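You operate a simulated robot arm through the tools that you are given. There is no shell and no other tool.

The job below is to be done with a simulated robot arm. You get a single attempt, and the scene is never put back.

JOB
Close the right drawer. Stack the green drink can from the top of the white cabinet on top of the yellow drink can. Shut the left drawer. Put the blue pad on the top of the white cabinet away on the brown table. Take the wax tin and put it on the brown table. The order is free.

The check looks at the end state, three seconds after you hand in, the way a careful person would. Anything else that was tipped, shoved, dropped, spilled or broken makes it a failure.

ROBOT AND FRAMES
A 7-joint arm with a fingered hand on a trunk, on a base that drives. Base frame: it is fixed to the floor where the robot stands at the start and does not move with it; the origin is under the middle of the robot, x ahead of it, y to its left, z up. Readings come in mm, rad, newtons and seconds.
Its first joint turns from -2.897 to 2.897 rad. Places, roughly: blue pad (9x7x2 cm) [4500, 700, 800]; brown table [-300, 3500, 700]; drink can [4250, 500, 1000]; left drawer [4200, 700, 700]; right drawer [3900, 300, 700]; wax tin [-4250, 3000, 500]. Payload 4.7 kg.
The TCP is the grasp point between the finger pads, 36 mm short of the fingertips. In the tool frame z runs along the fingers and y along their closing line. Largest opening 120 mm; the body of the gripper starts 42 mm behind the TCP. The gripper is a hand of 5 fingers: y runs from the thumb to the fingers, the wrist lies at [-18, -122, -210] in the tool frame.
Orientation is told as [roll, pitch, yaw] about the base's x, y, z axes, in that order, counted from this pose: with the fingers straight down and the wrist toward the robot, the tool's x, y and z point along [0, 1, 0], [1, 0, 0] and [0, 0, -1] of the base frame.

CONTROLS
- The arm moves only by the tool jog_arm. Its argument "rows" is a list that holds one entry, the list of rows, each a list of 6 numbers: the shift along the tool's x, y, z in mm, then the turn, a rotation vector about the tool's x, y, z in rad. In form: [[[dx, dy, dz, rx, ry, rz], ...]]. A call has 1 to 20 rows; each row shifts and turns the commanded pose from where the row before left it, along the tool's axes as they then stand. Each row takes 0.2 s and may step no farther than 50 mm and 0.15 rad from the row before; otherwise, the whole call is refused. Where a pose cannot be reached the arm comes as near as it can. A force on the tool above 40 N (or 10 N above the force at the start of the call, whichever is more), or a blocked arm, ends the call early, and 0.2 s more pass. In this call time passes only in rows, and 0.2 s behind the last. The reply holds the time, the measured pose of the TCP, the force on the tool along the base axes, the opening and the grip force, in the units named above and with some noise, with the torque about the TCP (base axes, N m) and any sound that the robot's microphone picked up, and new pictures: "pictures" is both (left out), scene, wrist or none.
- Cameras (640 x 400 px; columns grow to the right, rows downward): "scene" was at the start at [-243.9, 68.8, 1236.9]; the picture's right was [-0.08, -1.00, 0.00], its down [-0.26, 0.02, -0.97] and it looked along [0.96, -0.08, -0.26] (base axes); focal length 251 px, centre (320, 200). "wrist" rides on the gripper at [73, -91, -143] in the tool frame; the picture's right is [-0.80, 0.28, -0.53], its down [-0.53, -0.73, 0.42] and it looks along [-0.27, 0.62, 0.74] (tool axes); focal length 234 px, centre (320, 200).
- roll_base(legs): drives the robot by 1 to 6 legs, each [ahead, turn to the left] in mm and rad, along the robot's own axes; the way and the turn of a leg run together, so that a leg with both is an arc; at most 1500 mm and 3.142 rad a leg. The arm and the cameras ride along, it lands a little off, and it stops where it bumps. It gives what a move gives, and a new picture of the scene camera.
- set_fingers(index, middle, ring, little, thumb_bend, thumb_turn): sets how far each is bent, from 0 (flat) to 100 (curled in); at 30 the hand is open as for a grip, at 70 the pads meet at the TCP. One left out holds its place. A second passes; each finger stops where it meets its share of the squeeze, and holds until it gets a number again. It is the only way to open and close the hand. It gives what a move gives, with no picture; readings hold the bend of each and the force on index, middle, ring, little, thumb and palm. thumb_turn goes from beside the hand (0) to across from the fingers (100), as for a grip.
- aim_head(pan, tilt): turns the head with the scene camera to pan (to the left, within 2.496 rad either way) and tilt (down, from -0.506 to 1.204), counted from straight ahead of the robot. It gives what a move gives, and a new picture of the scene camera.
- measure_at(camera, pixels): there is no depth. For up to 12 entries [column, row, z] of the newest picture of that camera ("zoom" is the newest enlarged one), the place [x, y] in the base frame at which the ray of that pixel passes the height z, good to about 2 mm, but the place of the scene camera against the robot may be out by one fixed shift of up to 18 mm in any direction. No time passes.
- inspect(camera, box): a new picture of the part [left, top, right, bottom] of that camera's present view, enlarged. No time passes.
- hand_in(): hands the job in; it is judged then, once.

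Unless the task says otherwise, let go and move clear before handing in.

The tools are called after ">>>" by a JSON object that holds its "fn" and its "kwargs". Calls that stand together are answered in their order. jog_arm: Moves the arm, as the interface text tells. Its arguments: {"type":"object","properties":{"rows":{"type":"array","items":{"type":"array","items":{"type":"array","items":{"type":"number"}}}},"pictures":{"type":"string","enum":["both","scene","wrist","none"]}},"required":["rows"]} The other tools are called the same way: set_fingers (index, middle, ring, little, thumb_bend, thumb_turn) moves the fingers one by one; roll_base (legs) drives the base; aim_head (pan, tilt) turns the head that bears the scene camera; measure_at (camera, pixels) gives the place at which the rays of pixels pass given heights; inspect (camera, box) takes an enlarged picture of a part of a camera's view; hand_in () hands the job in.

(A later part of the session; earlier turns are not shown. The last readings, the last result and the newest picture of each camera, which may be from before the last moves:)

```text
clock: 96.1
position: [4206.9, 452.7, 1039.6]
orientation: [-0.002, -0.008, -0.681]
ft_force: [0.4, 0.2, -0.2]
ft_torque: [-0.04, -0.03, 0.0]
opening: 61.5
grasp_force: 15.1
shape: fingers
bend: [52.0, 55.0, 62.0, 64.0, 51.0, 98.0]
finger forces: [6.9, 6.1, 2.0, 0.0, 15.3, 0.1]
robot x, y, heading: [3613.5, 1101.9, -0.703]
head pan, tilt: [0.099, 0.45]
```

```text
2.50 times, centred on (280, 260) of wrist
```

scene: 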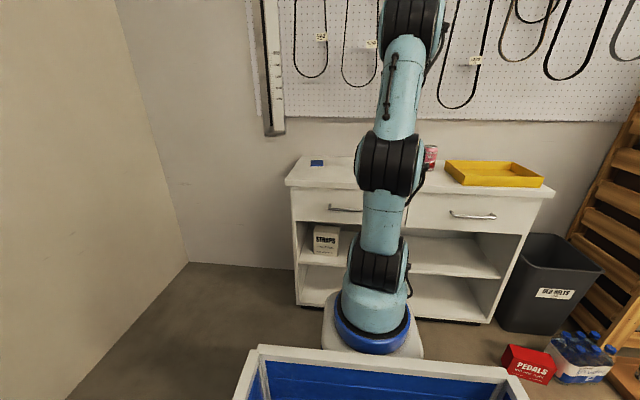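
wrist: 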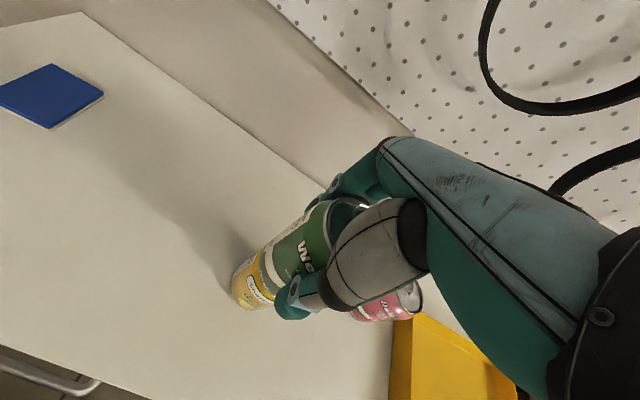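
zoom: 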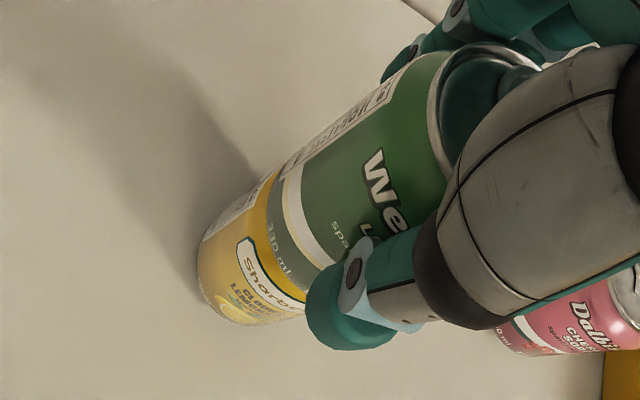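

Contact: the vertical force fell to -0.2 N, so the can rests on the yellow one, edges aligned. I'll release gently.

>>> {"fn": "set_fingers", "kwargs": {"index": 50, "middle": 52, "ring": 58, "little": 60, "thumb_bend": 49}}

>>> {"fn": "set_fingers", "kwargs": {"index": 46, "middle": 46, "ring": 46, "little": 46, "thumb_bend": 45}}

>>> {"fn": "inspect", "kwargs": {"camera": "wrist", "box": [200, 180, 360, 340]}}

```text
clock: 97.1
position: [4208.0, 453.5, 1040.6]
orientation: [-0.001, -0.01, -0.683]
ft_force: [-0.5, 0.4, 0.7]
ft_torque: [-0.01, -0.01, -0.01]
opening: 66.7
grasp_force: 2.2
shape: fingers
bend: [50.0, 51.0, 57.0, 60.0, 48.0, 98.0]
finger forces: [0.2, 0.9, 0.0, 0.0, 2.0, 0.0]
robot x, y, heading: [3614.5, 1106.1, -0.702]
head pan, tilt: [0.099, 0.45]
```

```text
clock: 98.1
position: [4207.6, 452.8, 1039.9]
orientation: [-0.001, -0.008, -0.682]
ft_force: [-0.8, 0.3, -1.1]
ft_torque: [-0.03, -0.03, -0.06]
opening: 76.6
grasp_force: 0.1
shape: fingers
bend: [46.0, 46.0, 46.0, 46.0, 45.0, 97.0]
finger forces: [0.0, 0.0, 0.0, 0.0, 0.5, 0.0]
robot x, y, heading: [3613.9, 1101.6, -0.707]
head pan, tilt: [0.099, 0.45]
```

```text
2.50 times, centred on (280, 260) of wrist
```

zoom: 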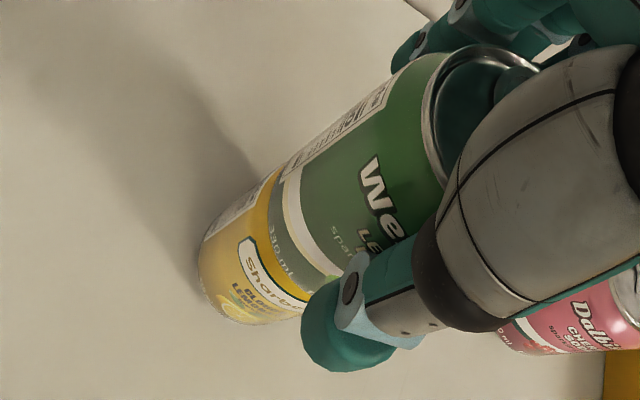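

The cans still stand aligned; the thumb feels 0.5 N. I'll open fully.

>>> {"fn": "set_fingers", "kwargs": {"thumb_bend": 38, "index": 38, "middle": 38, "ring": 38, "little": 38}}

>>> {"fn": "set_fingers", "kwargs": {"thumb_bend": 28, "index": 28, "middle": 28, "ring": 28, "little": 28}}

>>> {"fn": "inspect", "kwargs": {"camera": "wrist", "box": [200, 180, 360, 340]}}

```text
clock: 99.1
position: [4208.0, 453.8, 1040.3]
orientation: [-0.003, -0.008, -0.682]
ft_force: [0.5, 0.0, -0.4]
ft_torque: [-0.02, 0.01, 0.01]
opening: 98.5
grasp_force: 0.0
shape: fingers
bend: [38.0, 38.0, 38.0, 38.0, 38.0, 97.0]
finger forces: [0.0, 0.0, 0.1, 0.0, 0.0, 0.1]
robot x, y, heading: [3614.0, 1103.4, -0.701]
head pan, tilt: [0.099, 0.45]
```

```text
clock: 100.1
position: [4207.1, 453.3, 1039.7]
orientation: [-0.002, -0.007, -0.682]
ft_force: [0.7, 0.1, 0.7]
ft_torque: [-0.01, 0.0, 0.02]
opening: 128.0
grasp_force: 0.1
shape: fingers
bend: [28.0, 28.0, 28.0, 28.0, 28.0, 96.0]
finger forces: [0.0, 0.0, 0.0, 0.0, 0.0, 0.0]
robot x, y, heading: [3614.0, 1105.6, -0.704]
head pan, tilt: [0.099, 0.45]
```

```text
2.50 times, centred on (280, 260) of wrist
```

zoom: 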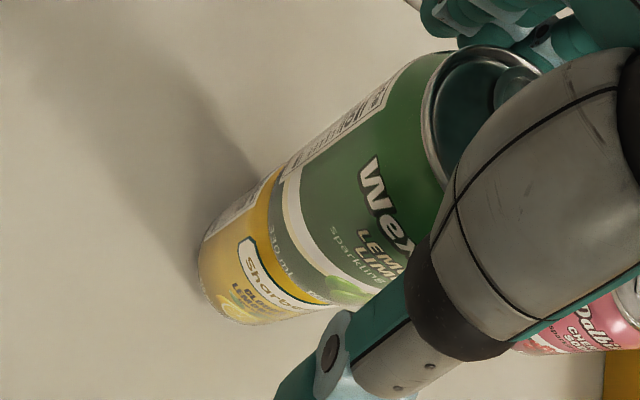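

Released and stable. I'll lift the hand straight up 130 mm.

>>> {"fn": "jog_arm", "kwargs": {"rows": [[[0, 0, -15, 0, 0, 0], [0, 0, -35, 0, 0, 0], [0, 0, -40, 0, 0, 0], [0, 0, -40, 0, 0, 0]]]}}

>>> {"fn": "inspect", "kwargs": {"camera": "wrist", "box": [170, 160, 430, 370]}}

```text
clock: 101.1
position: [4207.8, 452.7, 1170.2]
orientation: [-0.002, -0.007, -0.682]
ft_force: [1.2, -0.1, -0.4]
ft_torque: [0.04, -0.03, 0.0]
opening: 128.1
grasp_force: 0.1
shape: fingers
bend: [28.0, 28.0, 28.0, 28.0, 28.0, 96.0]
finger forces: [0.0, 0.0, 0.0, 0.0, 0.1, 0.0]
robot x, y, heading: [3609.7, 1104.7, -0.704]
head pan, tilt: [0.099, 0.45]
```

scene: 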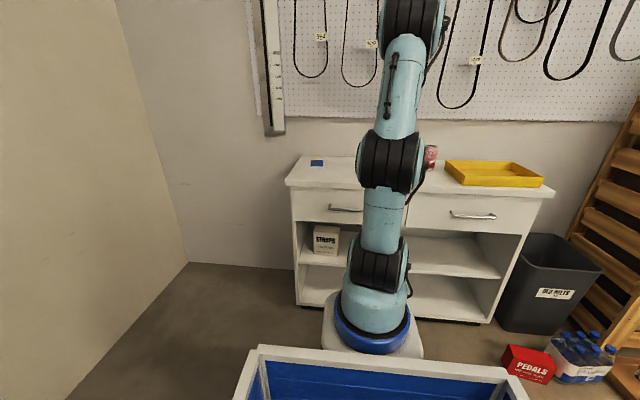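
wrist: 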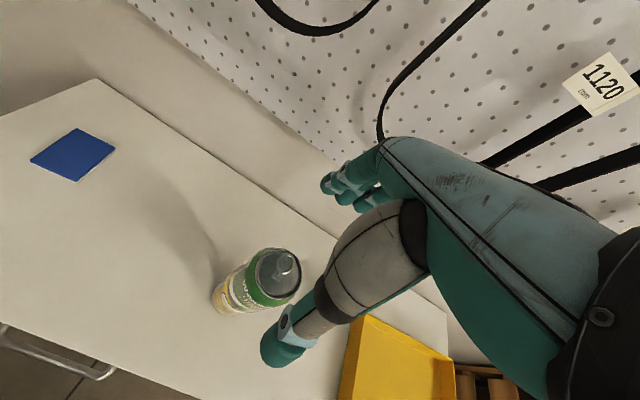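

```text
1.90 times, centred on (300, 265) of wrist
```

zoom: 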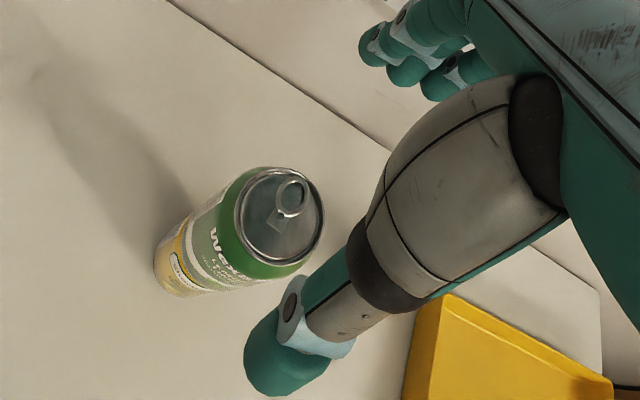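

The stack stands well. Now the pad: centre about (4490,652), long side at yaw -0.59. I'll carry the open hand over it, turning it +0.09 rad to match.

>>> {"fn": "jog_arm", "kwargs": {"rows": [[[47.4, 13.4, 0, 0, 0, 0], [47.4, 13.4, 0, 0, 0, 0], [47.4, 13.4, 0, 0, 0, 0], [47.4, 13.4, 0, 0, 0, 0], [47.4, 13.4, 0, 0, 0, 0], [47.4, 13.4, 0, 0, 0, 0], [47.4, 13.4, 0, 0, 0, 0], [0, 0, 0, 0, 0, -0.09], [0, 0, 40, 0, 0, 0], [0, 0, 40, 0, 0, 0]]]}}

>>> {"fn": "inspect", "kwargs": {"camera": "wrist", "box": [170, 160, 430, 370]}}

```text
clock: 103.3
position: [4488.5, 649.5, 1090.1]
orientation: [-0.005, -0.01, -0.591]
ft_force: [-1.1, -0.4, 1.5]
ft_torque: [-0.01, 0.0, 0.0]
opening: 128.2
grasp_force: 0.0
shape: fingers
bend: [28.0, 28.0, 28.0, 28.0, 28.0, 95.0]
finger forces: [0.0, 0.1, 0.0, 0.0, 0.1, 0.1]
robot x, y, heading: [3615.0, 1101.9, -0.701]
head pan, tilt: [0.099, 0.45]
```

scene: 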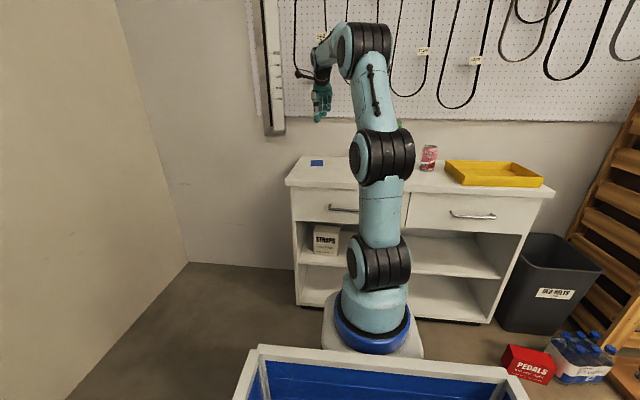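
wrist: 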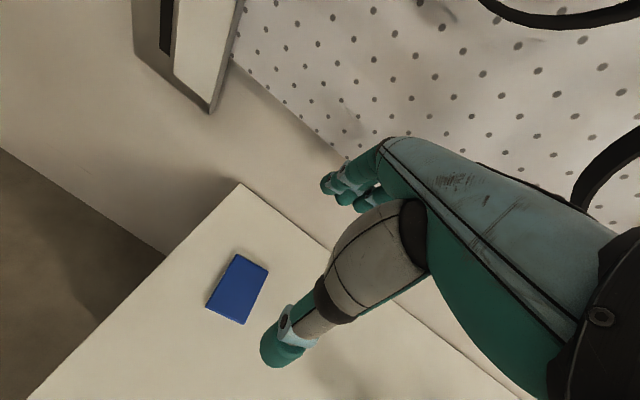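

```text
1.90 times, centred on (300, 265) of wrist
```

zoom: 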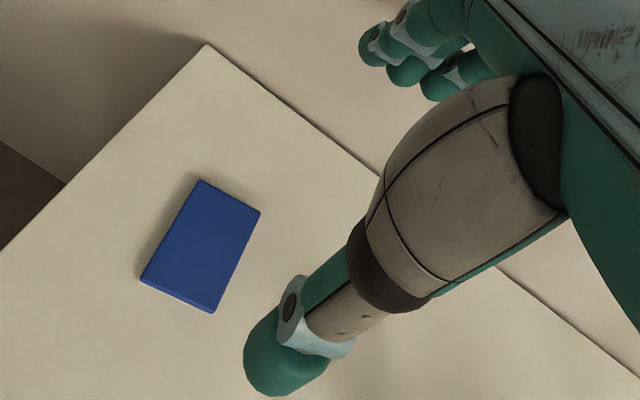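

The pad's centre at (239,288) lies nearly under the TCP path (243,286). I'll measure its corners once more.

>>> {"fn": "measure_at", "kwargs": {"camera": "zoom", "pixels": [[200, 180, 851], [261, 212, 851], [213, 308, 851], [140, 276, 851]]}}

```text
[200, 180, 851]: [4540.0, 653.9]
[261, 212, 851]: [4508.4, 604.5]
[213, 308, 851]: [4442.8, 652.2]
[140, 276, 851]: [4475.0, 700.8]
```

Pad centre (4491,653). I'll trim by 4 mm and descend to z≈905.

>>> {"fn": "jog_arm", "kwargs": {"rows": [[[4.5, 0.6, 37, 0, 0, 0.02], [0, 0, 37, 0, 0, 0], [0, 0, 37, 0, 0, 0], [0, 0, 37, 0, 0, 0], [0, 0, 37, 0, 0, 0]]]}}

>>> {"fn": "inspect", "kwargs": {"camera": "wrist", "box": [170, 120, 430, 370]}}

```text
clock: 104.5
position: [4493.5, 653.3, 906.1]
orientation: [-0.001, -0.008, -0.612]
ft_force: [0.1, 1.3, 0.6]
ft_torque: [0.02, 0.02, 0.0]
opening: 127.9
grasp_force: 0.2
shape: fingers
bend: [28.0, 28.0, 28.0, 28.0, 28.0, 95.0]
finger forces: [0.0, 0.0, 0.0, 0.0, 0.0, 0.1]
robot x, y, heading: [3609.4, 1103.6, -0.704]
head pan, tilt: [0.099, 0.45]
```

scene: 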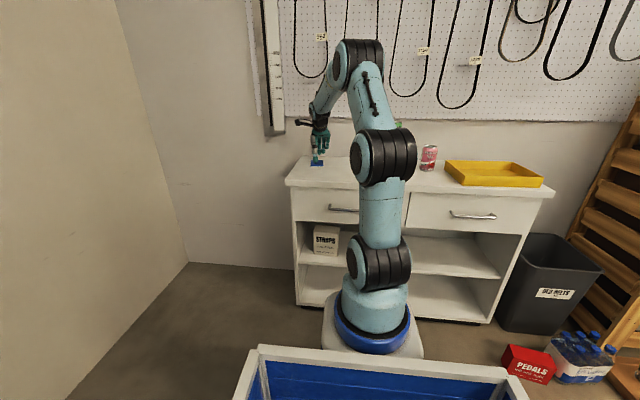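
wrist: 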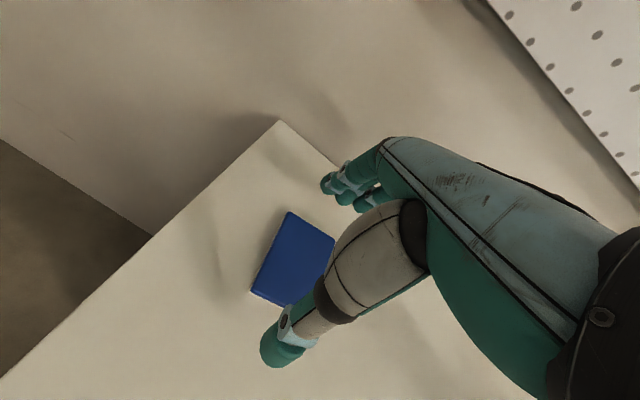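

```text
1.60 times, centred on (300, 245) of wrist
```

zoom: 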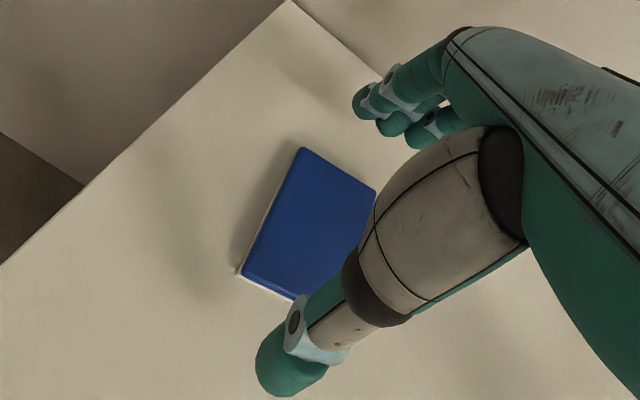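

The pad's centre sits right under the TCP (295,258), between thumb and fingers. I'll descend 28 mm, then feel for the slab.

>>> {"fn": "jog_arm", "kwargs": {"rows": [[[0, 0, 14, 0, 0, 0], [0, 0, 12, 0, 0, 0]]], "pictures": "none"}}

>>> {"fn": "jog_arm", "kwargs": {"rows": [[[0, 0, 4, 0, 0, 0]]], "pictures": "wrist"}}

```text
clock: 105.1
position: [4493.6, 653.4, 879.5]
orientation: [-0.003, -0.008, -0.612]
ft_force: [-0.1, 0.1, 0.4]
ft_torque: [0.0, 0.01, 0.01]
opening: 128.0
grasp_force: 0.0
shape: fingers
bend: [28.0, 28.0, 28.0, 28.0, 28.0, 95.0]
finger forces: [0.0, 0.2, 0.0, 0.0, 0.0, 0.0]
robot x, y, heading: [3609.7, 1106.9, -0.701]
head pan, tilt: [0.099, 0.45]
```

```text
clock: 105.5
position: [4493.6, 653.5, 875.7]
orientation: [-0.001, -0.007, -0.614]
ft_force: [0.2, 0.9, 1.0]
ft_torque: [-0.05, -0.09, -0.01]
opening: 127.8
grasp_force: 0.5
shape: fingers
bend: [28.0, 28.0, 28.0, 28.0, 28.0, 95.0]
finger forces: [0.0, 1.2, 0.0, 0.0, 0.0, 0.0]
robot x, y, heading: [3609.2, 1099.9, -0.703]
head pan, tilt: [0.099, 0.45]
```

wrist: 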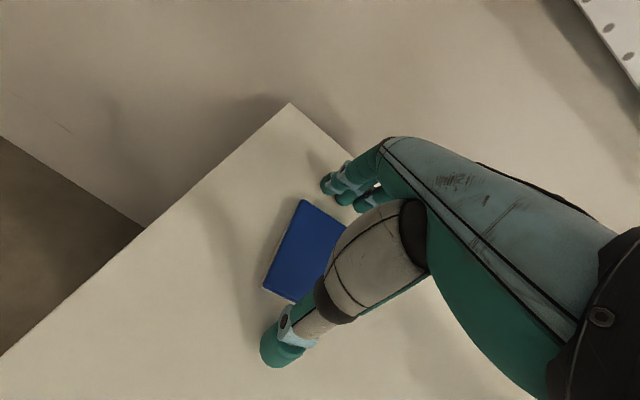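

The middle finger touches the slab (1.2 N) at z=876. I'll raise 2 mm and close gradually.

>>> {"fn": "jog_arm", "kwargs": {"rows": [[[0, 0, -2, 0, 0, 0]]], "pictures": "none"}}

>>> {"fn": "set_fingers", "kwargs": {"thumb_bend": 36, "index": 36, "middle": 36, "ring": 36, "little": 36}}

>>> {"fn": "inspect", "kwargs": {"camera": "wrist", "box": [170, 120, 430, 370]}}

```text
clock: 105.9
position: [4493.6, 652.8, 877.3]
orientation: [-0.004, -0.006, -0.612]
ft_force: [0.0, -0.2, 0.1]
ft_torque: [0.01, -0.01, 0.03]
opening: 128.1
grasp_force: 0.1
shape: fingers
bend: [28.0, 28.0, 28.0, 28.0, 28.0, 95.0]
finger forces: [0.1, 0.1, 0.0, 0.0, 0.0, 0.1]
robot x, y, heading: [3611.2, 1104.8, -0.703]
head pan, tilt: [0.099, 0.45]
```

```text
clock: 106.9
position: [4493.2, 652.7, 876.8]
orientation: [-0.003, -0.008, -0.613]
ft_force: [0.4, -0.8, 6.9]
ft_torque: [-0.34, -0.34, 0.0]
opening: 105.5
grasp_force: 3.3
shape: fingers
bend: [36.0, 34.0, 36.0, 36.0, 36.0, 96.0]
finger forces: [0.1, 6.8, 0.0, 0.1, 0.0, 0.1]
robot x, y, heading: [3610.4, 1102.5, -0.705]
head pan, tilt: [0.099, 0.45]
```

```text
1.60 times, centred on (300, 245) of wrist
```

zoom: 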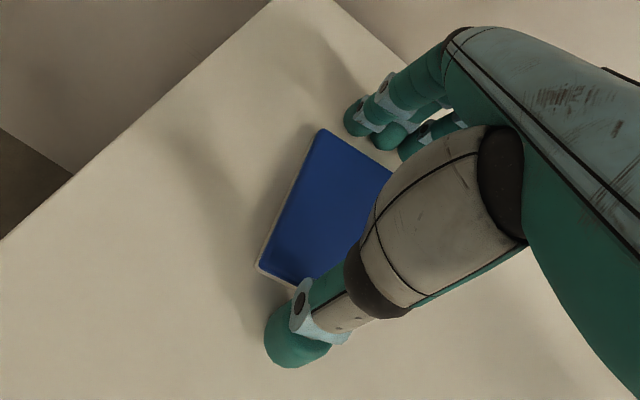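

As the fingers curl the middle tip presses on the slab (6.8 N). I'll raise 5 mm and close further.

>>> {"fn": "jog_arm", "kwargs": {"rows": [[[0, 0, -5, 0, 0, 0]]], "pictures": "none"}}

>>> {"fn": "set_fingers", "kwargs": {"thumb_bend": 42, "index": 42, "middle": 42, "ring": 42, "little": 42}}

>>> {"fn": "inspect", "kwargs": {"camera": "wrist", "box": [170, 120, 430, 370]}}

```text
clock: 107.3
position: [4492.2, 653.3, 880.6]
orientation: [-0.003, -0.005, -0.611]
ft_force: [-0.1, -0.2, 0.8]
ft_torque: [0.0, -0.03, 0.02]
opening: 105.9
grasp_force: 0.1
shape: fingers
bend: [36.0, 36.0, 36.0, 36.0, 36.0, 96.0]
finger forces: [0.1, 0.0, 0.0, 0.0, 0.0, 0.1]
robot x, y, heading: [3612.7, 1106.7, -0.705]
head pan, tilt: [0.099, 0.45]
```

```text
clock: 108.3
position: [4492.0, 652.4, 882.1]
orientation: [-0.003, -0.008, -0.613]
ft_force: [-0.2, -0.1, -0.3]
ft_torque: [-0.01, -0.03, -0.04]
opening: 88.0
grasp_force: 0.4
shape: fingers
bend: [42.0, 42.0, 42.0, 42.0, 42.0, 97.0]
finger forces: [0.1, 0.0, 0.1, 0.0, 0.1, 0.0]
robot x, y, heading: [3615.0, 1103.4, -0.707]
head pan, tilt: [0.099, 0.45]
```

```text
1.60 times, centred on (300, 245) of wrist
```

zoom: 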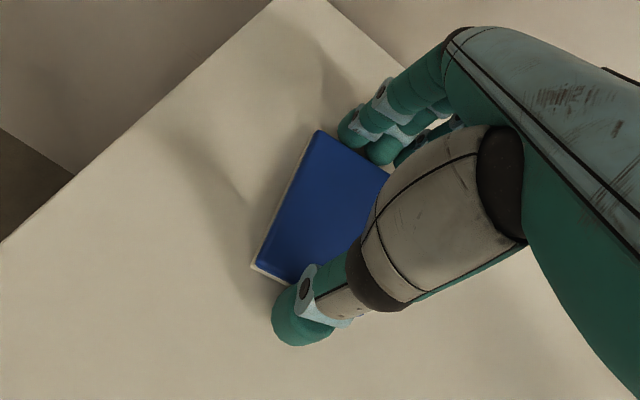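

Fingertips are beside the pad's ends and clear of the slab. Close on it now.

>>> {"fn": "set_fingers", "kwargs": {"thumb_bend": 50, "index": 50, "middle": 50, "ring": 50, "little": 50}}

>>> {"fn": "inspect", "kwargs": {"camera": "wrist", "box": [170, 120, 430, 370]}}

```text
clock: 109.3
position: [4493.2, 652.6, 881.8]
orientation: [-0.002, -0.01, -0.613]
ft_force: [0.0, -0.3, 1.2]
ft_torque: [-0.06, -0.04, 0.0]
opening: 83.5
grasp_force: 9.6
shape: fingers
bend: [46.0, 47.0, 47.0, 50.0, 43.0, 97.0]
finger forces: [3.8, 3.6, 2.7, 0.0, 9.3, 0.1]
robot x, y, heading: [3610.0, 1102.7, -0.702]
head pan, tilt: [0.099, 0.45]
```

```text
1.60 times, centred on (300, 245) of wrist
```

zoom: 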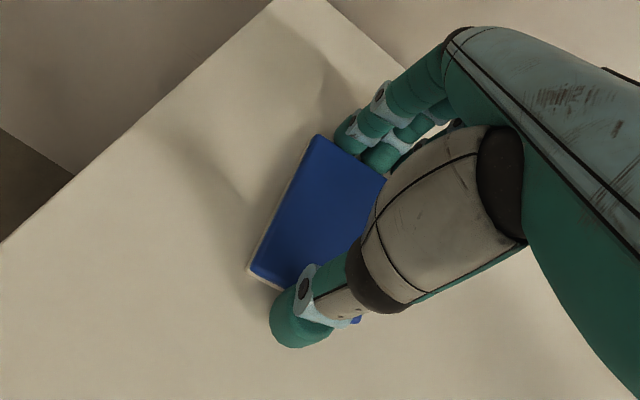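

Gripped with 9.6 N between thumb and three fingers. I'll tighten slightly and lift 60 mm.

>>> {"fn": "set_fingers", "kwargs": {"thumb_bend": 54, "index": 56, "middle": 57, "ring": 57, "little": 55}}

>>> {"fn": "jog_arm", "kwargs": {"rows": [[[0, 0, -10, 0, 0, 0], [0, 0, -20, 0, 0, 0], [0, 0, -30, 0, 0, 0]]]}}

>>> {"fn": "inspect", "kwargs": {"camera": "wrist", "box": [170, 120, 430, 370]}}

```text
clock: 110.3
position: [4493.4, 652.8, 883.8]
orientation: [-0.003, -0.007, -0.613]
ft_force: [0.8, -1.4, 2.4]
ft_torque: [-0.07, -0.07, 0.04]
opening: 82.9
grasp_force: 16.1
shape: fingers
bend: [49.0, 51.0, 51.0, 55.0, 42.0, 96.0]
finger forces: [6.3, 6.0, 4.7, 0.0, 15.9, 0.0]
robot x, y, heading: [3613.3, 1103.9, -0.706]
head pan, tilt: [0.099, 0.45]
```

```text
clock: 111.1
position: [4492.0, 652.7, 941.4]
orientation: [-0.004, -0.006, -0.612]
ft_force: [0.4, -0.2, -1.8]
ft_torque: [0.04, -0.03, -0.05]
opening: 82.4
grasp_force: 15.5
shape: fingers
bend: [49.0, 51.0, 52.0, 55.0, 42.0, 96.0]
finger forces: [6.2, 5.8, 3.7, 0.0, 15.9, 0.1]
robot x, y, heading: [3611.2, 1104.6, -0.706]
head pan, tilt: [0.099, 0.45]
```

scene: 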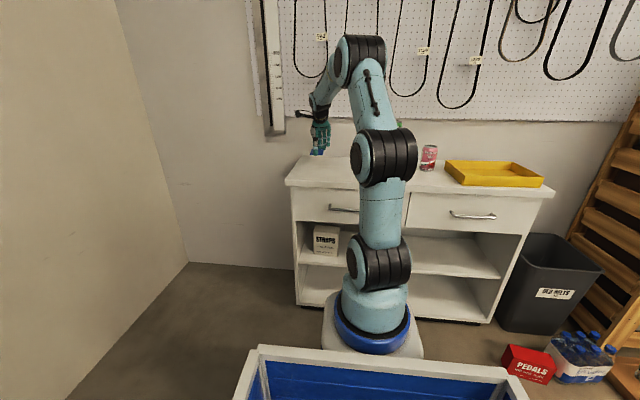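
wrist: 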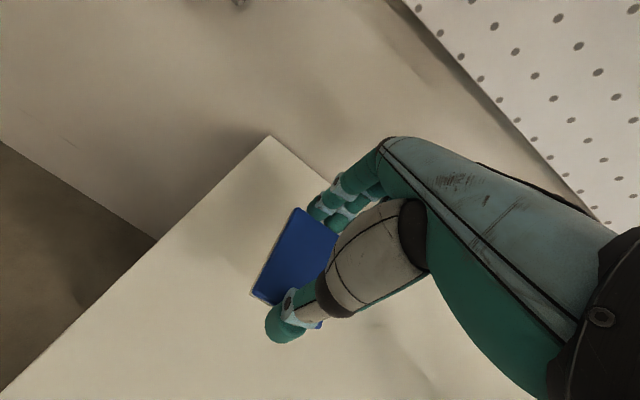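

```text
1.60 times, centred on (300, 245) of wrist
```

zoom: 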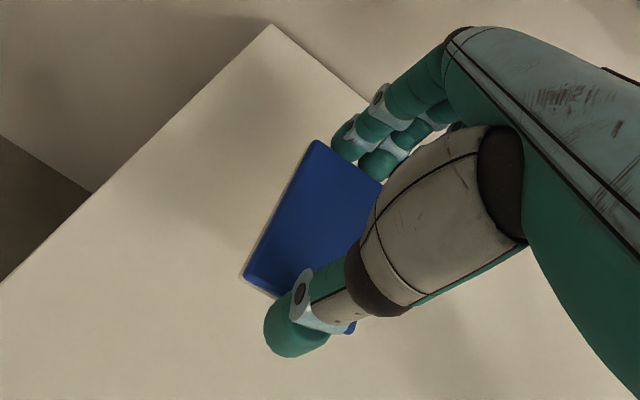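

The pad is held (16 N, weight 1.8 N). I'll lift it to ~1100 and draw the arm in before driving.

>>> {"fn": "jog_arm", "kwargs": {"rows": [[[0, 0, -40, 0, 0, 0], [0, 0, -40, 0, 0, 0], [0, 0, -40, 0, 0, 0], [0, 0, -40, 0, 0, 0], [0, -40, 0, 0, 0, 0], [0, -40, 0, 0, 0, 0], [0, -40, 0, 0, 0, 0], [0, -40, 0, 0, 0, 0], [0, -40, 0, 0, 0, 0], [0, -40, 0, 0, 0, 0]]]}}

>>> {"fn": "roll_base", "kwargs": {"legs": [[-350, 0]]}}

>>> {"fn": "inspect", "kwargs": {"camera": "scene", "box": [280, 100, 520, 260]}}

>>> {"fn": "aim_head", "kwargs": {"pan": 1.8, "tilt": 0.35}}

>>> {"fn": "aim_head", "kwargs": {"pan": 2.49, "tilt": 0.35}}

```text
clock: 113.3
position: [4295.7, 790.5, 1098.2]
orientation: [-0.003, -0.006, -0.613]
ft_force: [-0.2, 0.0, -2.6]
ft_torque: [0.01, 0.0, 0.04]
opening: 82.4
grasp_force: 15.3
shape: fingers
bend: [49.0, 51.0, 52.0, 55.0, 42.0, 96.0]
finger forces: [6.3, 5.7, 3.5, 0.1, 15.7, 0.1]
robot x, y, heading: [3611.5, 1102.7, -0.707]
head pan, tilt: [0.099, 0.45]
```

scene: 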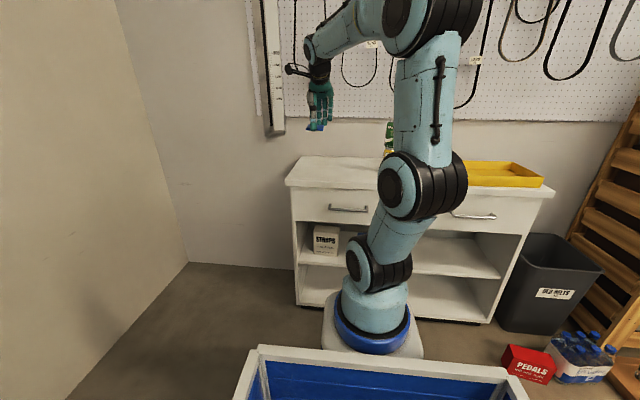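
wrist: 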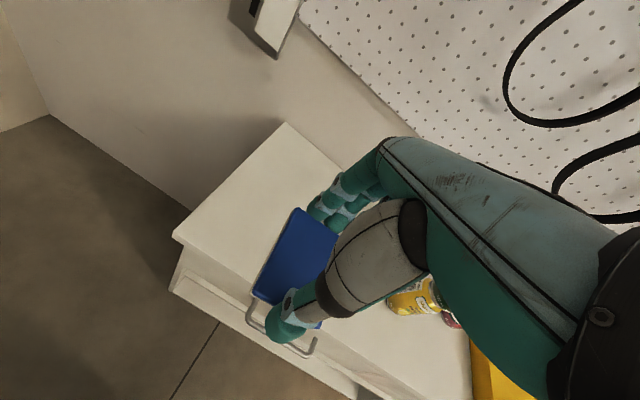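

```text
clock: 115.5
position: [4028.4, 1017.2, 1099.0]
orientation: [-0.003, -0.007, -0.612]
ft_force: [0.3, -0.1, -2.0]
ft_torque: [0.01, 0.04, 0.0]
opening: 82.4
grasp_force: 15.6
shape: fingers
bend: [49.0, 51.0, 52.0, 55.0, 42.0, 96.0]
finger forces: [6.3, 5.7, 3.5, 0.0, 15.8, 0.0]
robot x, y, heading: [3342.1, 1330.9, -0.699]
head pan, tilt: [0.099, 0.45]
```

scene: 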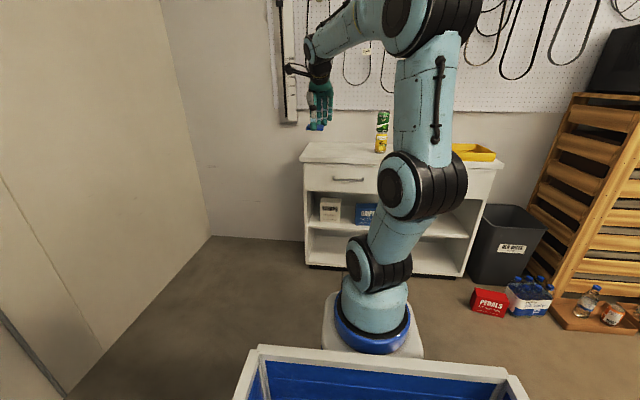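

```text
2.50 times, centred on (400, 180) of scene
```

zoom: 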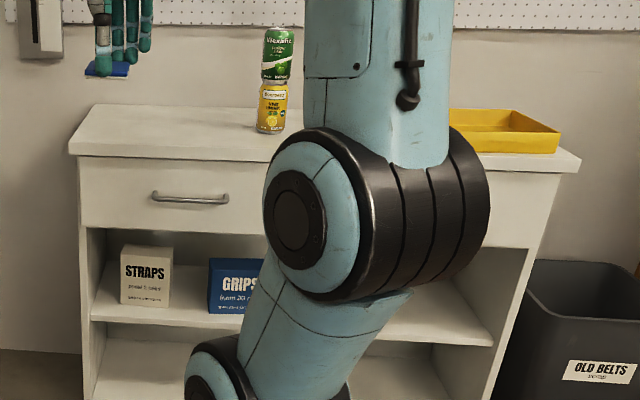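

```text
clock: 117.3
position: [4028.2, 1018.5, 1099.7]
orientation: [-0.004, -0.008, -0.613]
ft_force: [-0.9, 0.7, -1.2]
ft_torque: [0.0, -0.03, 0.0]
opening: 82.4
grasp_force: 15.8
shape: fingers
bend: [49.0, 51.0, 52.0, 55.0, 42.0, 96.0]
finger forces: [6.4, 5.7, 3.4, 0.0, 15.7, 0.0]
robot x, y, heading: [3346.2, 1325.8, -0.703]
head pan, tilt: [1.799, 0.351]
```

scene: 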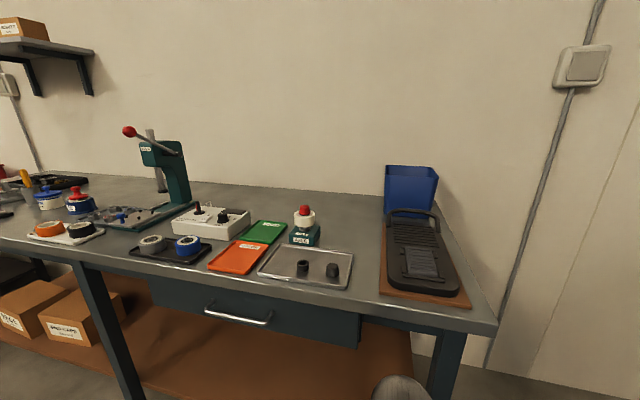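

```text
clock: 118.3
position: [4027.1, 1017.4, 1099.5]
orientation: [-0.004, -0.007, -0.611]
ft_force: [-0.2, -1.0, -0.8]
ft_torque: [-0.03, -0.04, 0.01]
opening: 82.3
grasp_force: 15.6
shape: fingers
bend: [49.0, 51.0, 52.0, 55.0, 42.0, 96.0]
finger forces: [6.3, 5.7, 3.5, 0.0, 15.7, 0.0]
robot x, y, heading: [3345.4, 1328.5, -0.704]
head pan, tilt: [2.491, 0.351]
```

scene: 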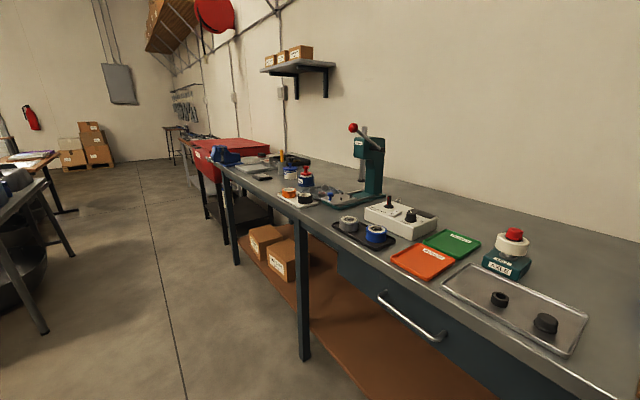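

The pad hangs well in the hand ((100,68) in the zoom), the stack stands neatly, and there is a clear aisle along the workbench leading to the brown table at (30,160). I'll measure the bench edge and the aisle.

>>> {"fn": "measure_at", "kwargs": {"camera": "scene", "pixels": [[303, 358, 0], [303, 228, 850], [303, 228, 900], [238, 268, 0], [47, 333, 0], [75, 257, 0], [73, 211, 0], [560, 390, 850], [560, 390, 900], [140, 170, 0], [30, 165, 700], [55, 155, 700]]}}

>>> {"fn": "inspect", "kwargs": {"camera": "scene", "box": [0, 110, 200, 260]}}

```text
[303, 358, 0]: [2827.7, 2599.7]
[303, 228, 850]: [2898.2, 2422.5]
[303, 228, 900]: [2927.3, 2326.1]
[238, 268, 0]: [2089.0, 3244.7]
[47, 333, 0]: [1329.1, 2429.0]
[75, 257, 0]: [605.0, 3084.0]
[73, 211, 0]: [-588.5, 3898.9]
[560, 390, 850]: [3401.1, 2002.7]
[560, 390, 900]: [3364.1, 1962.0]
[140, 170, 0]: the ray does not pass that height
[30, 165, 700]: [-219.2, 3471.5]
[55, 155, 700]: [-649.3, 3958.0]
```

```text
2.67 times, centred on (100, 185) of scene
```

zoom: 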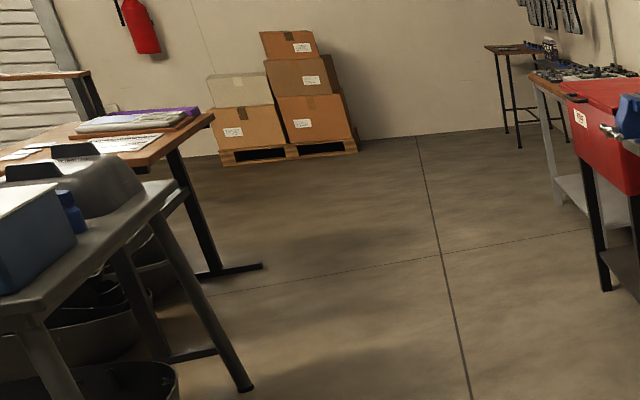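

The aisle runs along (-0.753,0.657), with about 1060 mm between gray table legs and bench. I'll check the robot's own footprint by looking down at the bin rim.

>>> {"fn": "aim_head", "kwargs": {"pan": 0.0, "tilt": 1.15}}

>>> {"fn": "measure_at", "kwargs": {"camera": "scene", "pixels": [[238, 138, 700], [470, 138, 700], [207, 373, 700], [533, 370, 700], [238, 138, 600], [470, 138, 600], [207, 373, 600], [533, 370, 600], [348, 120, 700], [348, 120, 600]]}}

```text
clock: 120.6
position: [4029.4, 1017.6, 1099.6]
orientation: [-0.003, -0.007, -0.612]
ft_force: [0.0, -0.6, -0.8]
ft_torque: [0.0, -0.06, 0.01]
opening: 82.5
grasp_force: 15.9
shape: fingers
bend: [49.0, 51.0, 52.0, 55.0, 42.0, 96.0]
finger forces: [6.3, 5.5, 3.5, 0.1, 15.6, 0.0]
robot x, y, heading: [3342.6, 1329.0, -0.703]
head pan, tilt: [0.0, 1.15]
```

scene: 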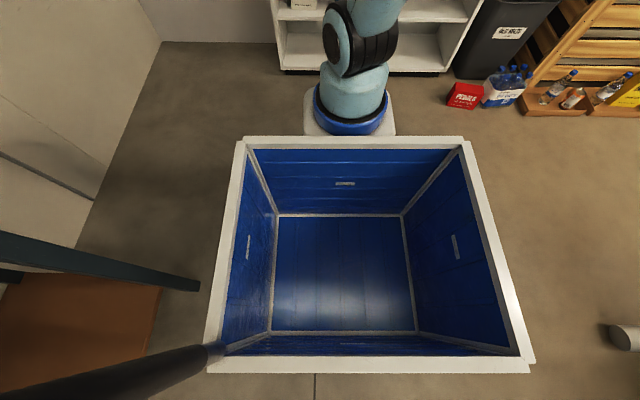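

```text
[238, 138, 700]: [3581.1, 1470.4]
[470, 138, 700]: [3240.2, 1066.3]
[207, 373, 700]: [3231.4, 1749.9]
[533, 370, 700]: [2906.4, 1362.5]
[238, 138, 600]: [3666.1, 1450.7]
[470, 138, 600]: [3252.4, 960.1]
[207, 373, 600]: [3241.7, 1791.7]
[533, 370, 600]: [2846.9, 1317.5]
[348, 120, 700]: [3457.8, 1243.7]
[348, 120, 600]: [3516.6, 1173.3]
```

The bin rim is ±260 mm wide and reaches 356 mm behind centre, so turning here is safe. I'll turn right to face up the aisle (heading 2.424) and look.

>>> {"fn": "roll_base", "kwargs": {"legs": [[0, -1.6], [0, -1.555]]}}

>>> {"fn": "aim_head", "kwargs": {"pan": 0.0, "tilt": 0.35}}

>>> {"fn": "aim_head", "kwargs": {"pan": 0.5, "tilt": 0.35}}

```text
clock: 128.6
position: [2656.6, 1629.9, 1099.9]
orientation: [-0.003, -0.007, 2.545]
ft_force: [0.7, -0.2, -1.0]
ft_torque: [0.01, 0.01, 0.0]
opening: 81.6
grasp_force: 14.5
shape: fingers
bend: [49.0, 51.0, 55.0, 55.0, 43.0, 97.0]
finger forces: [6.8, 5.3, 4.1, 0.0, 13.1, 0.0]
robot x, y, heading: [3342.8, 1330.4, 2.457]
head pan, tilt: [0.0, 1.15]
```

scene: 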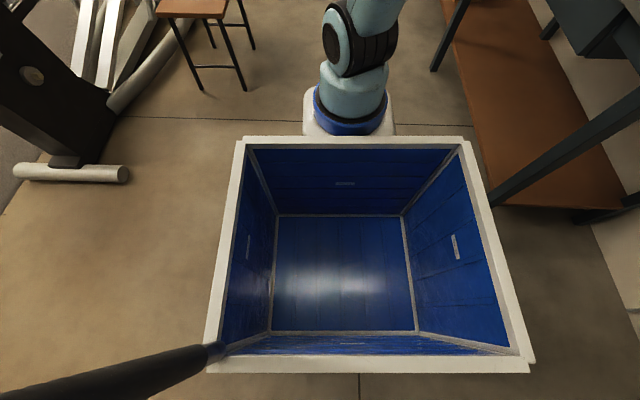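

```text
clock: 129.7
position: [2657.7, 1631.0, 1098.8]
orientation: [-0.004, -0.007, 2.543]
ft_force: [0.4, 0.1, -0.3]
ft_torque: [0.0, -0.01, 0.0]
opening: 81.5
grasp_force: 14.8
shape: fingers
bend: [49.0, 51.0, 55.0, 55.0, 43.0, 97.0]
finger forces: [6.8, 5.2, 4.1, 0.0, 13.2, 0.0]
robot x, y, heading: [3344.7, 1330.8, 2.454]
head pan, tilt: [0.0, 0.351]
```

scene: 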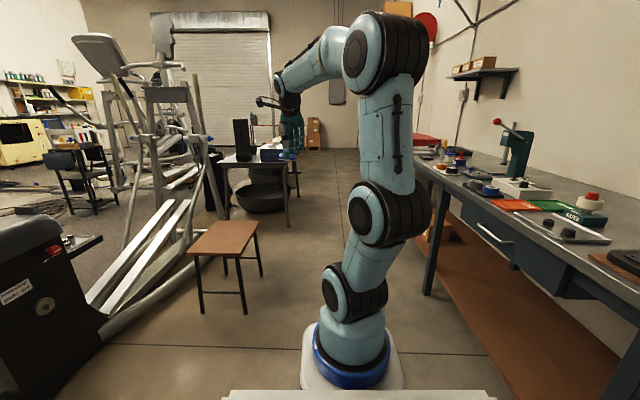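

```text
clock: 130.7
position: [2656.8, 1631.0, 1099.1]
orientation: [-0.004, -0.009, 2.545]
ft_force: [0.5, 0.9, -0.3]
ft_torque: [-0.02, 0.0, -0.03]
opening: 81.4
grasp_force: 14.6
shape: fingers
bend: [49.0, 51.0, 55.0, 55.0, 43.0, 97.0]
finger forces: [6.7, 5.3, 4.1, 0.0, 13.2, 0.0]
robot x, y, heading: [3342.6, 1329.3, 2.457]
head pan, tilt: [0.499, 0.351]
```

scene: 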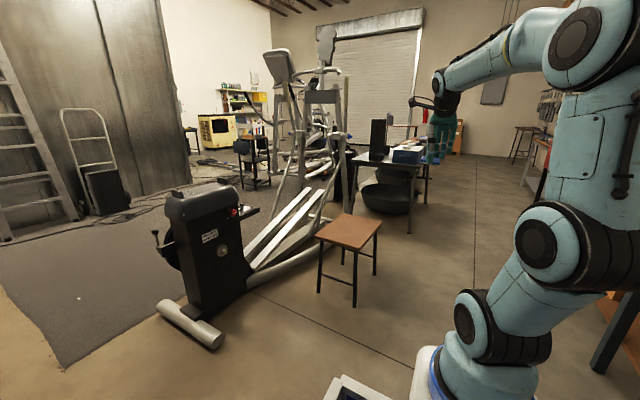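

The stool at (350,235) and gray table legs are to the left of the aisle. I'll measure them to plan the line.

>>> {"fn": "measure_at", "kwargs": {"camera": "scene", "pixels": [[355, 306, 0], [375, 276, 0], [320, 292, 0], [409, 234, 0], [428, 207, 0], [382, 225, 450], [355, 251, 450], [592, 370, 0], [224, 345, 0]]}}

```text
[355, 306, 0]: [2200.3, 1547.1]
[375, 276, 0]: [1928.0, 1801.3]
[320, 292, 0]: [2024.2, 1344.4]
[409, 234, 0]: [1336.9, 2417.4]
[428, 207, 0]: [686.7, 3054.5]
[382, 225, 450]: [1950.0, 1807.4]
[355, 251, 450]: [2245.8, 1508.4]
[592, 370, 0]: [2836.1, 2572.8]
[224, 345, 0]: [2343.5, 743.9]
```

All clear of the line. I'll straighten by -0.033 rad and drive 3000 mm up the aisle, then look at the brown table.

>>> {"fn": "roll_base", "kwargs": {"legs": [[0, -0.031], [1500, 0], [1500, 0]]}}

>>> {"fn": "aim_head", "kwargs": {"pan": 0.7, "tilt": 0.35}}

>>> {"fn": "aim_head", "kwargs": {"pan": 0.1, "tilt": 0.3}}

```text
clock: 145.4
position: [414.4, 3616.7, 1099.3]
orientation: [-0.003, -0.008, 2.518]
ft_force: [-1.0, 0.4, -0.2]
ft_torque: [0.0, 0.03, 0.01]
opening: 81.5
grasp_force: 14.5
shape: fingers
bend: [49.0, 51.0, 55.0, 55.0, 43.0, 97.0]
finger forces: [6.8, 5.3, 3.8, 0.0, 13.2, 0.0]
robot x, y, heading: [1092.2, 3293.8, 2.431]
head pan, tilt: [0.499, 0.351]
```

scene: 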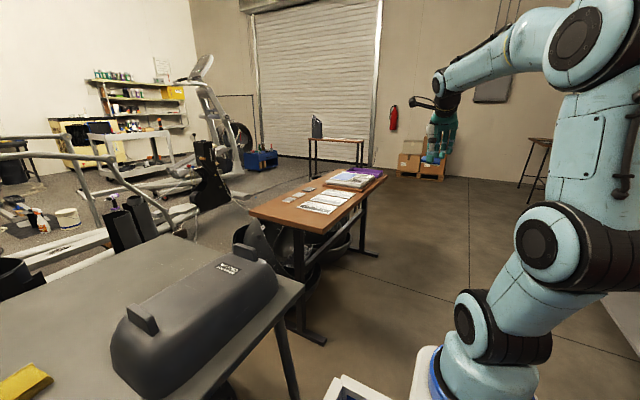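

```text
clock: 146.2
position: [414.1, 3613.5, 1099.2]
orientation: [-0.003, -0.007, 2.517]
ft_force: [-0.2, -0.1, 0.0]
ft_torque: [0.01, 0.03, -0.02]
opening: 81.3
grasp_force: 14.5
shape: fingers
bend: [49.0, 51.0, 55.0, 55.0, 43.0, 97.0]
finger forces: [6.9, 5.2, 3.9, 0.0, 13.2, 0.0]
robot x, y, heading: [1093.7, 3297.7, 2.427]
head pan, tilt: [0.7, 0.351]
```

scene: 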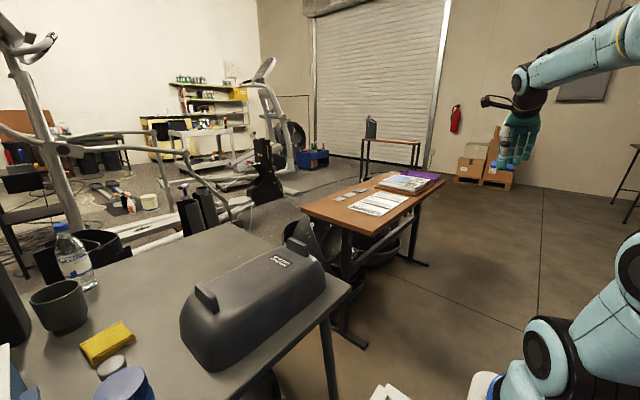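

```text
clock: 147.2
position: [414.5, 3614.3, 1097.9]
orientation: [-0.003, -0.009, 2.516]
ft_force: [-0.1, -0.3, -0.7]
ft_torque: [0.01, -0.04, 0.01]
opening: 81.3
grasp_force: 14.6
shape: fingers
bend: [49.0, 51.0, 55.0, 55.0, 43.0, 97.0]
finger forces: [6.8, 5.3, 3.8, 0.0, 13.2, 0.0]
robot x, y, heading: [1093.3, 3296.2, 2.423]
head pan, tilt: [0.099, 0.3]
```

scene: 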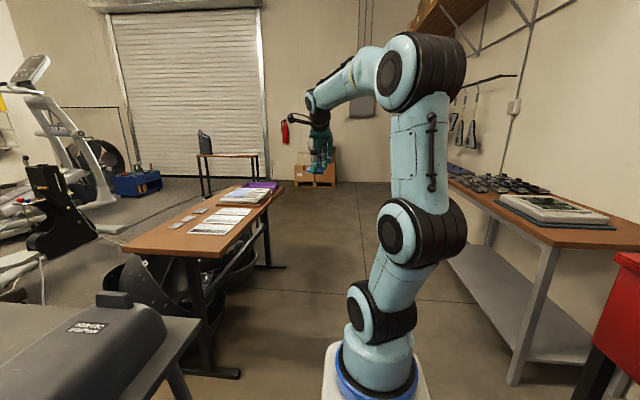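

The brown table with papers and purple books is at (200,225). I'll zoom on it for free space, and at the far area for the wax tin.

>>> {"fn": "inspect", "kwargs": {"camera": "scene", "box": [90, 160, 310, 300]}}

>>> {"fn": "measure_at", "kwargs": {"camera": "scene", "pixels": [[122, 246, 700], [196, 256, 700], [278, 190, 700], [240, 186, 700], [190, 235, 700], [150, 240, 700], [240, 376, 0], [285, 267, 0], [192, 232, 750]]}}

>>> {"fn": "inspect", "kwargs": {"camera": "scene", "box": [0, 100, 320, 220]}}

```text
2.86 times, centred on (200, 230) of scene
```

zoom: 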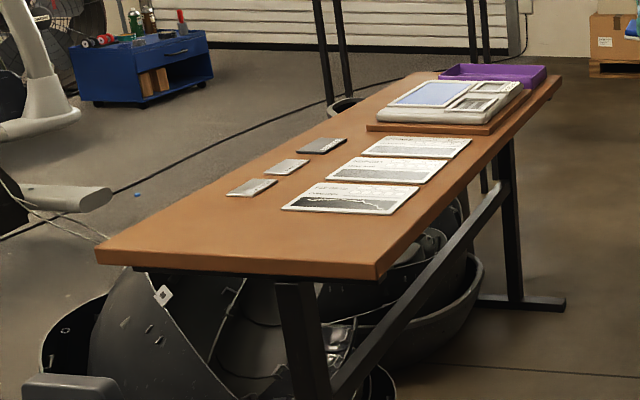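

```text
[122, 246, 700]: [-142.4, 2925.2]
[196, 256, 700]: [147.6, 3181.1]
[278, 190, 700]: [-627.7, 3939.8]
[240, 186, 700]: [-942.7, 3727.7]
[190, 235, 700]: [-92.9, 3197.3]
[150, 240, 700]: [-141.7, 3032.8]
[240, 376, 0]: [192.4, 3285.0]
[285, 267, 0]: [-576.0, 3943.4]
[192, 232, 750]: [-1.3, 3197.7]
```

```text
2.00 times, centred on (160, 160) of scene
```

zoom: 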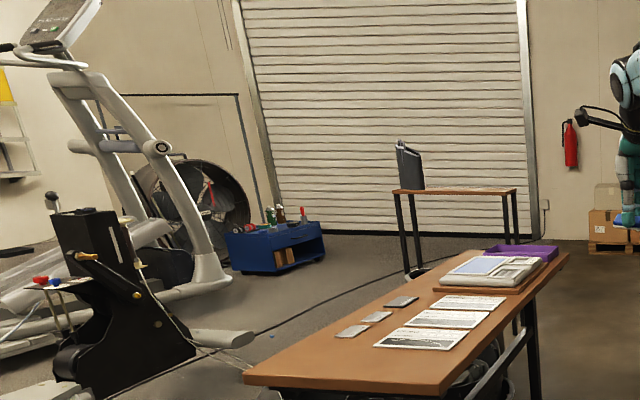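

The wax tin is likely on the blue low cart far off (zoom (275,240)). The brown table's near end (u≈1990–2160) is free. I'll drive 858 mm further and turn left to face the table.

>>> {"fn": "measure_at", "kwargs": {"camera": "scene", "pixels": [[515, 384, 0], [490, 240, 0], [455, 185, 850], [600, 360, 100]]}}

>>> {"fn": "roll_base", "kwargs": {"legs": [[858, 0]]}}

>>> {"fn": "roll_base", "kwargs": {"legs": [[0, 1.571]]}}

>>> {"fn": "aim_head", "kwargs": {"pan": 0.2, "tilt": 0.55}}

>>> {"fn": "jog_arm", "kwargs": {"rows": [[[0, 0, 0, 0, 0, 0]]]}}

```text
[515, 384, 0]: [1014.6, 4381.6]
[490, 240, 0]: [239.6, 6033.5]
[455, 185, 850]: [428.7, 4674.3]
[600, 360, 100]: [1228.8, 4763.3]
```

```text
clock: 151.8
position: [-243.7, 4177.5, 1099.0]
orientation: [-0.005, -0.007, 2.522]
ft_force: [0.1, 0.1, -0.9]
ft_torque: [0.04, 0.0, -0.02]
opening: 81.3
grasp_force: 14.3
shape: fingers
bend: [49.0, 51.0, 55.0, 55.0, 43.0, 97.0]
finger forces: [6.7, 5.3, 3.7, 0.0, 13.2, 0.0]
robot x, y, heading: [439.6, 3857.1, 2.436]
head pan, tilt: [0.099, 0.3]
```

scene: 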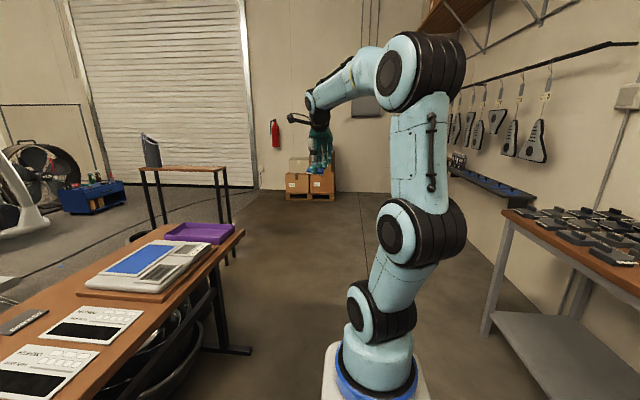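

```text
clock: 155.9
position: [100.8, 3189.4, 1099.4]
orientation: [-0.003, -0.007, -2.218]
ft_force: [0.1, 0.7, -0.7]
ft_torque: [-0.01, 0.03, -0.02]
opening: 80.8
grasp_force: 14.4
shape: fingers
bend: [49.0, 51.0, 55.0, 55.0, 43.0, 97.0]
finger forces: [6.4, 5.3, 3.4, 0.0, 12.8, 0.1]
robot x, y, heading: [437.9, 3858.4, -2.311]
head pan, tilt: [0.099, 0.3]
```

scene: 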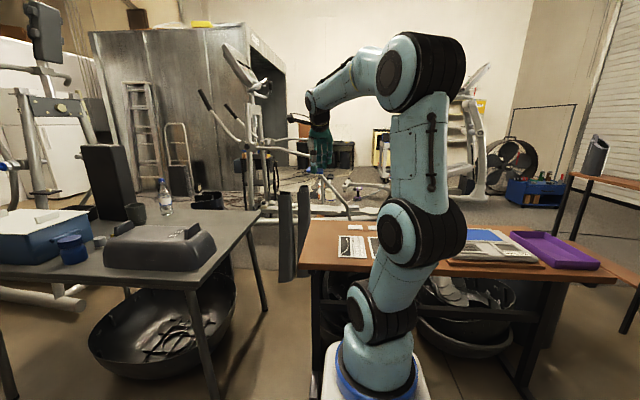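

```text
clock: 156.7
position: [100.8, 3188.7, 1099.0]
orientation: [-0.005, -0.008, -2.218]
ft_force: [0.4, -0.3, -0.2]
ft_torque: [0.0, 0.02, 0.0]
opening: 81.0
grasp_force: 14.0
shape: fingers
bend: [49.0, 51.0, 55.0, 55.0, 43.0, 97.0]
finger forces: [6.5, 5.2, 3.4, 0.0, 12.8, 0.0]
robot x, y, heading: [433.0, 3862.2, -2.315]
head pan, tilt: [0.201, 0.55]
```

scene: 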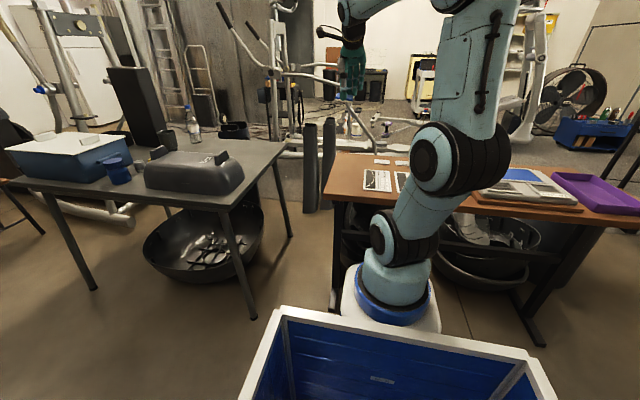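

```text
clock: 157.1
position: [101.8, 3188.9, 1099.6]
orientation: [-0.003, -0.008, -2.22]
ft_force: [0.3, -0.5, -1.7]
ft_torque: [0.01, -0.04, 0.0]
opening: 81.0
grasp_force: 13.9
shape: fingers
bend: [49.0, 51.0, 55.0, 55.0, 43.0, 97.0]
finger forces: [6.5, 5.4, 3.4, 0.0, 12.9, 0.1]
robot x, y, heading: [434.5, 3862.0, -2.309]
head pan, tilt: [0.201, 0.55]
```

scene: 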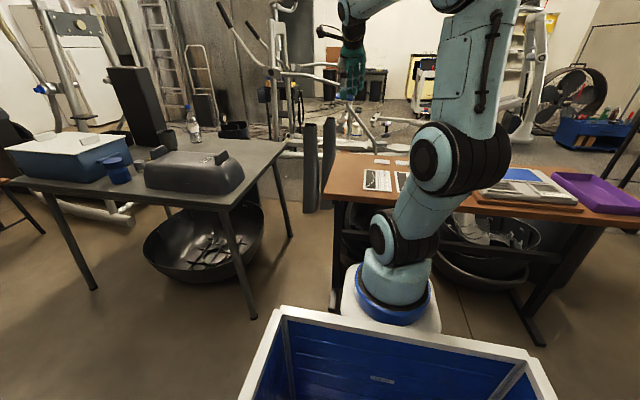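
wrist: 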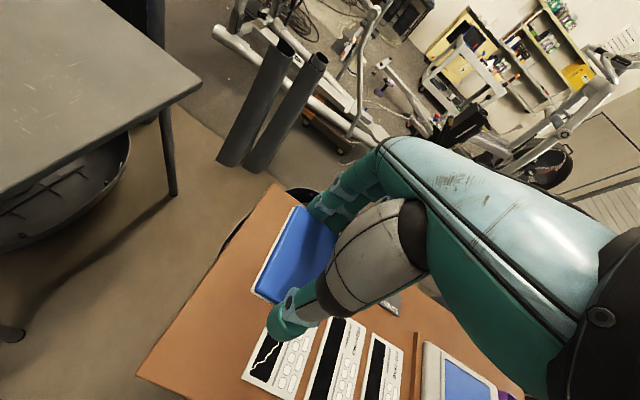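

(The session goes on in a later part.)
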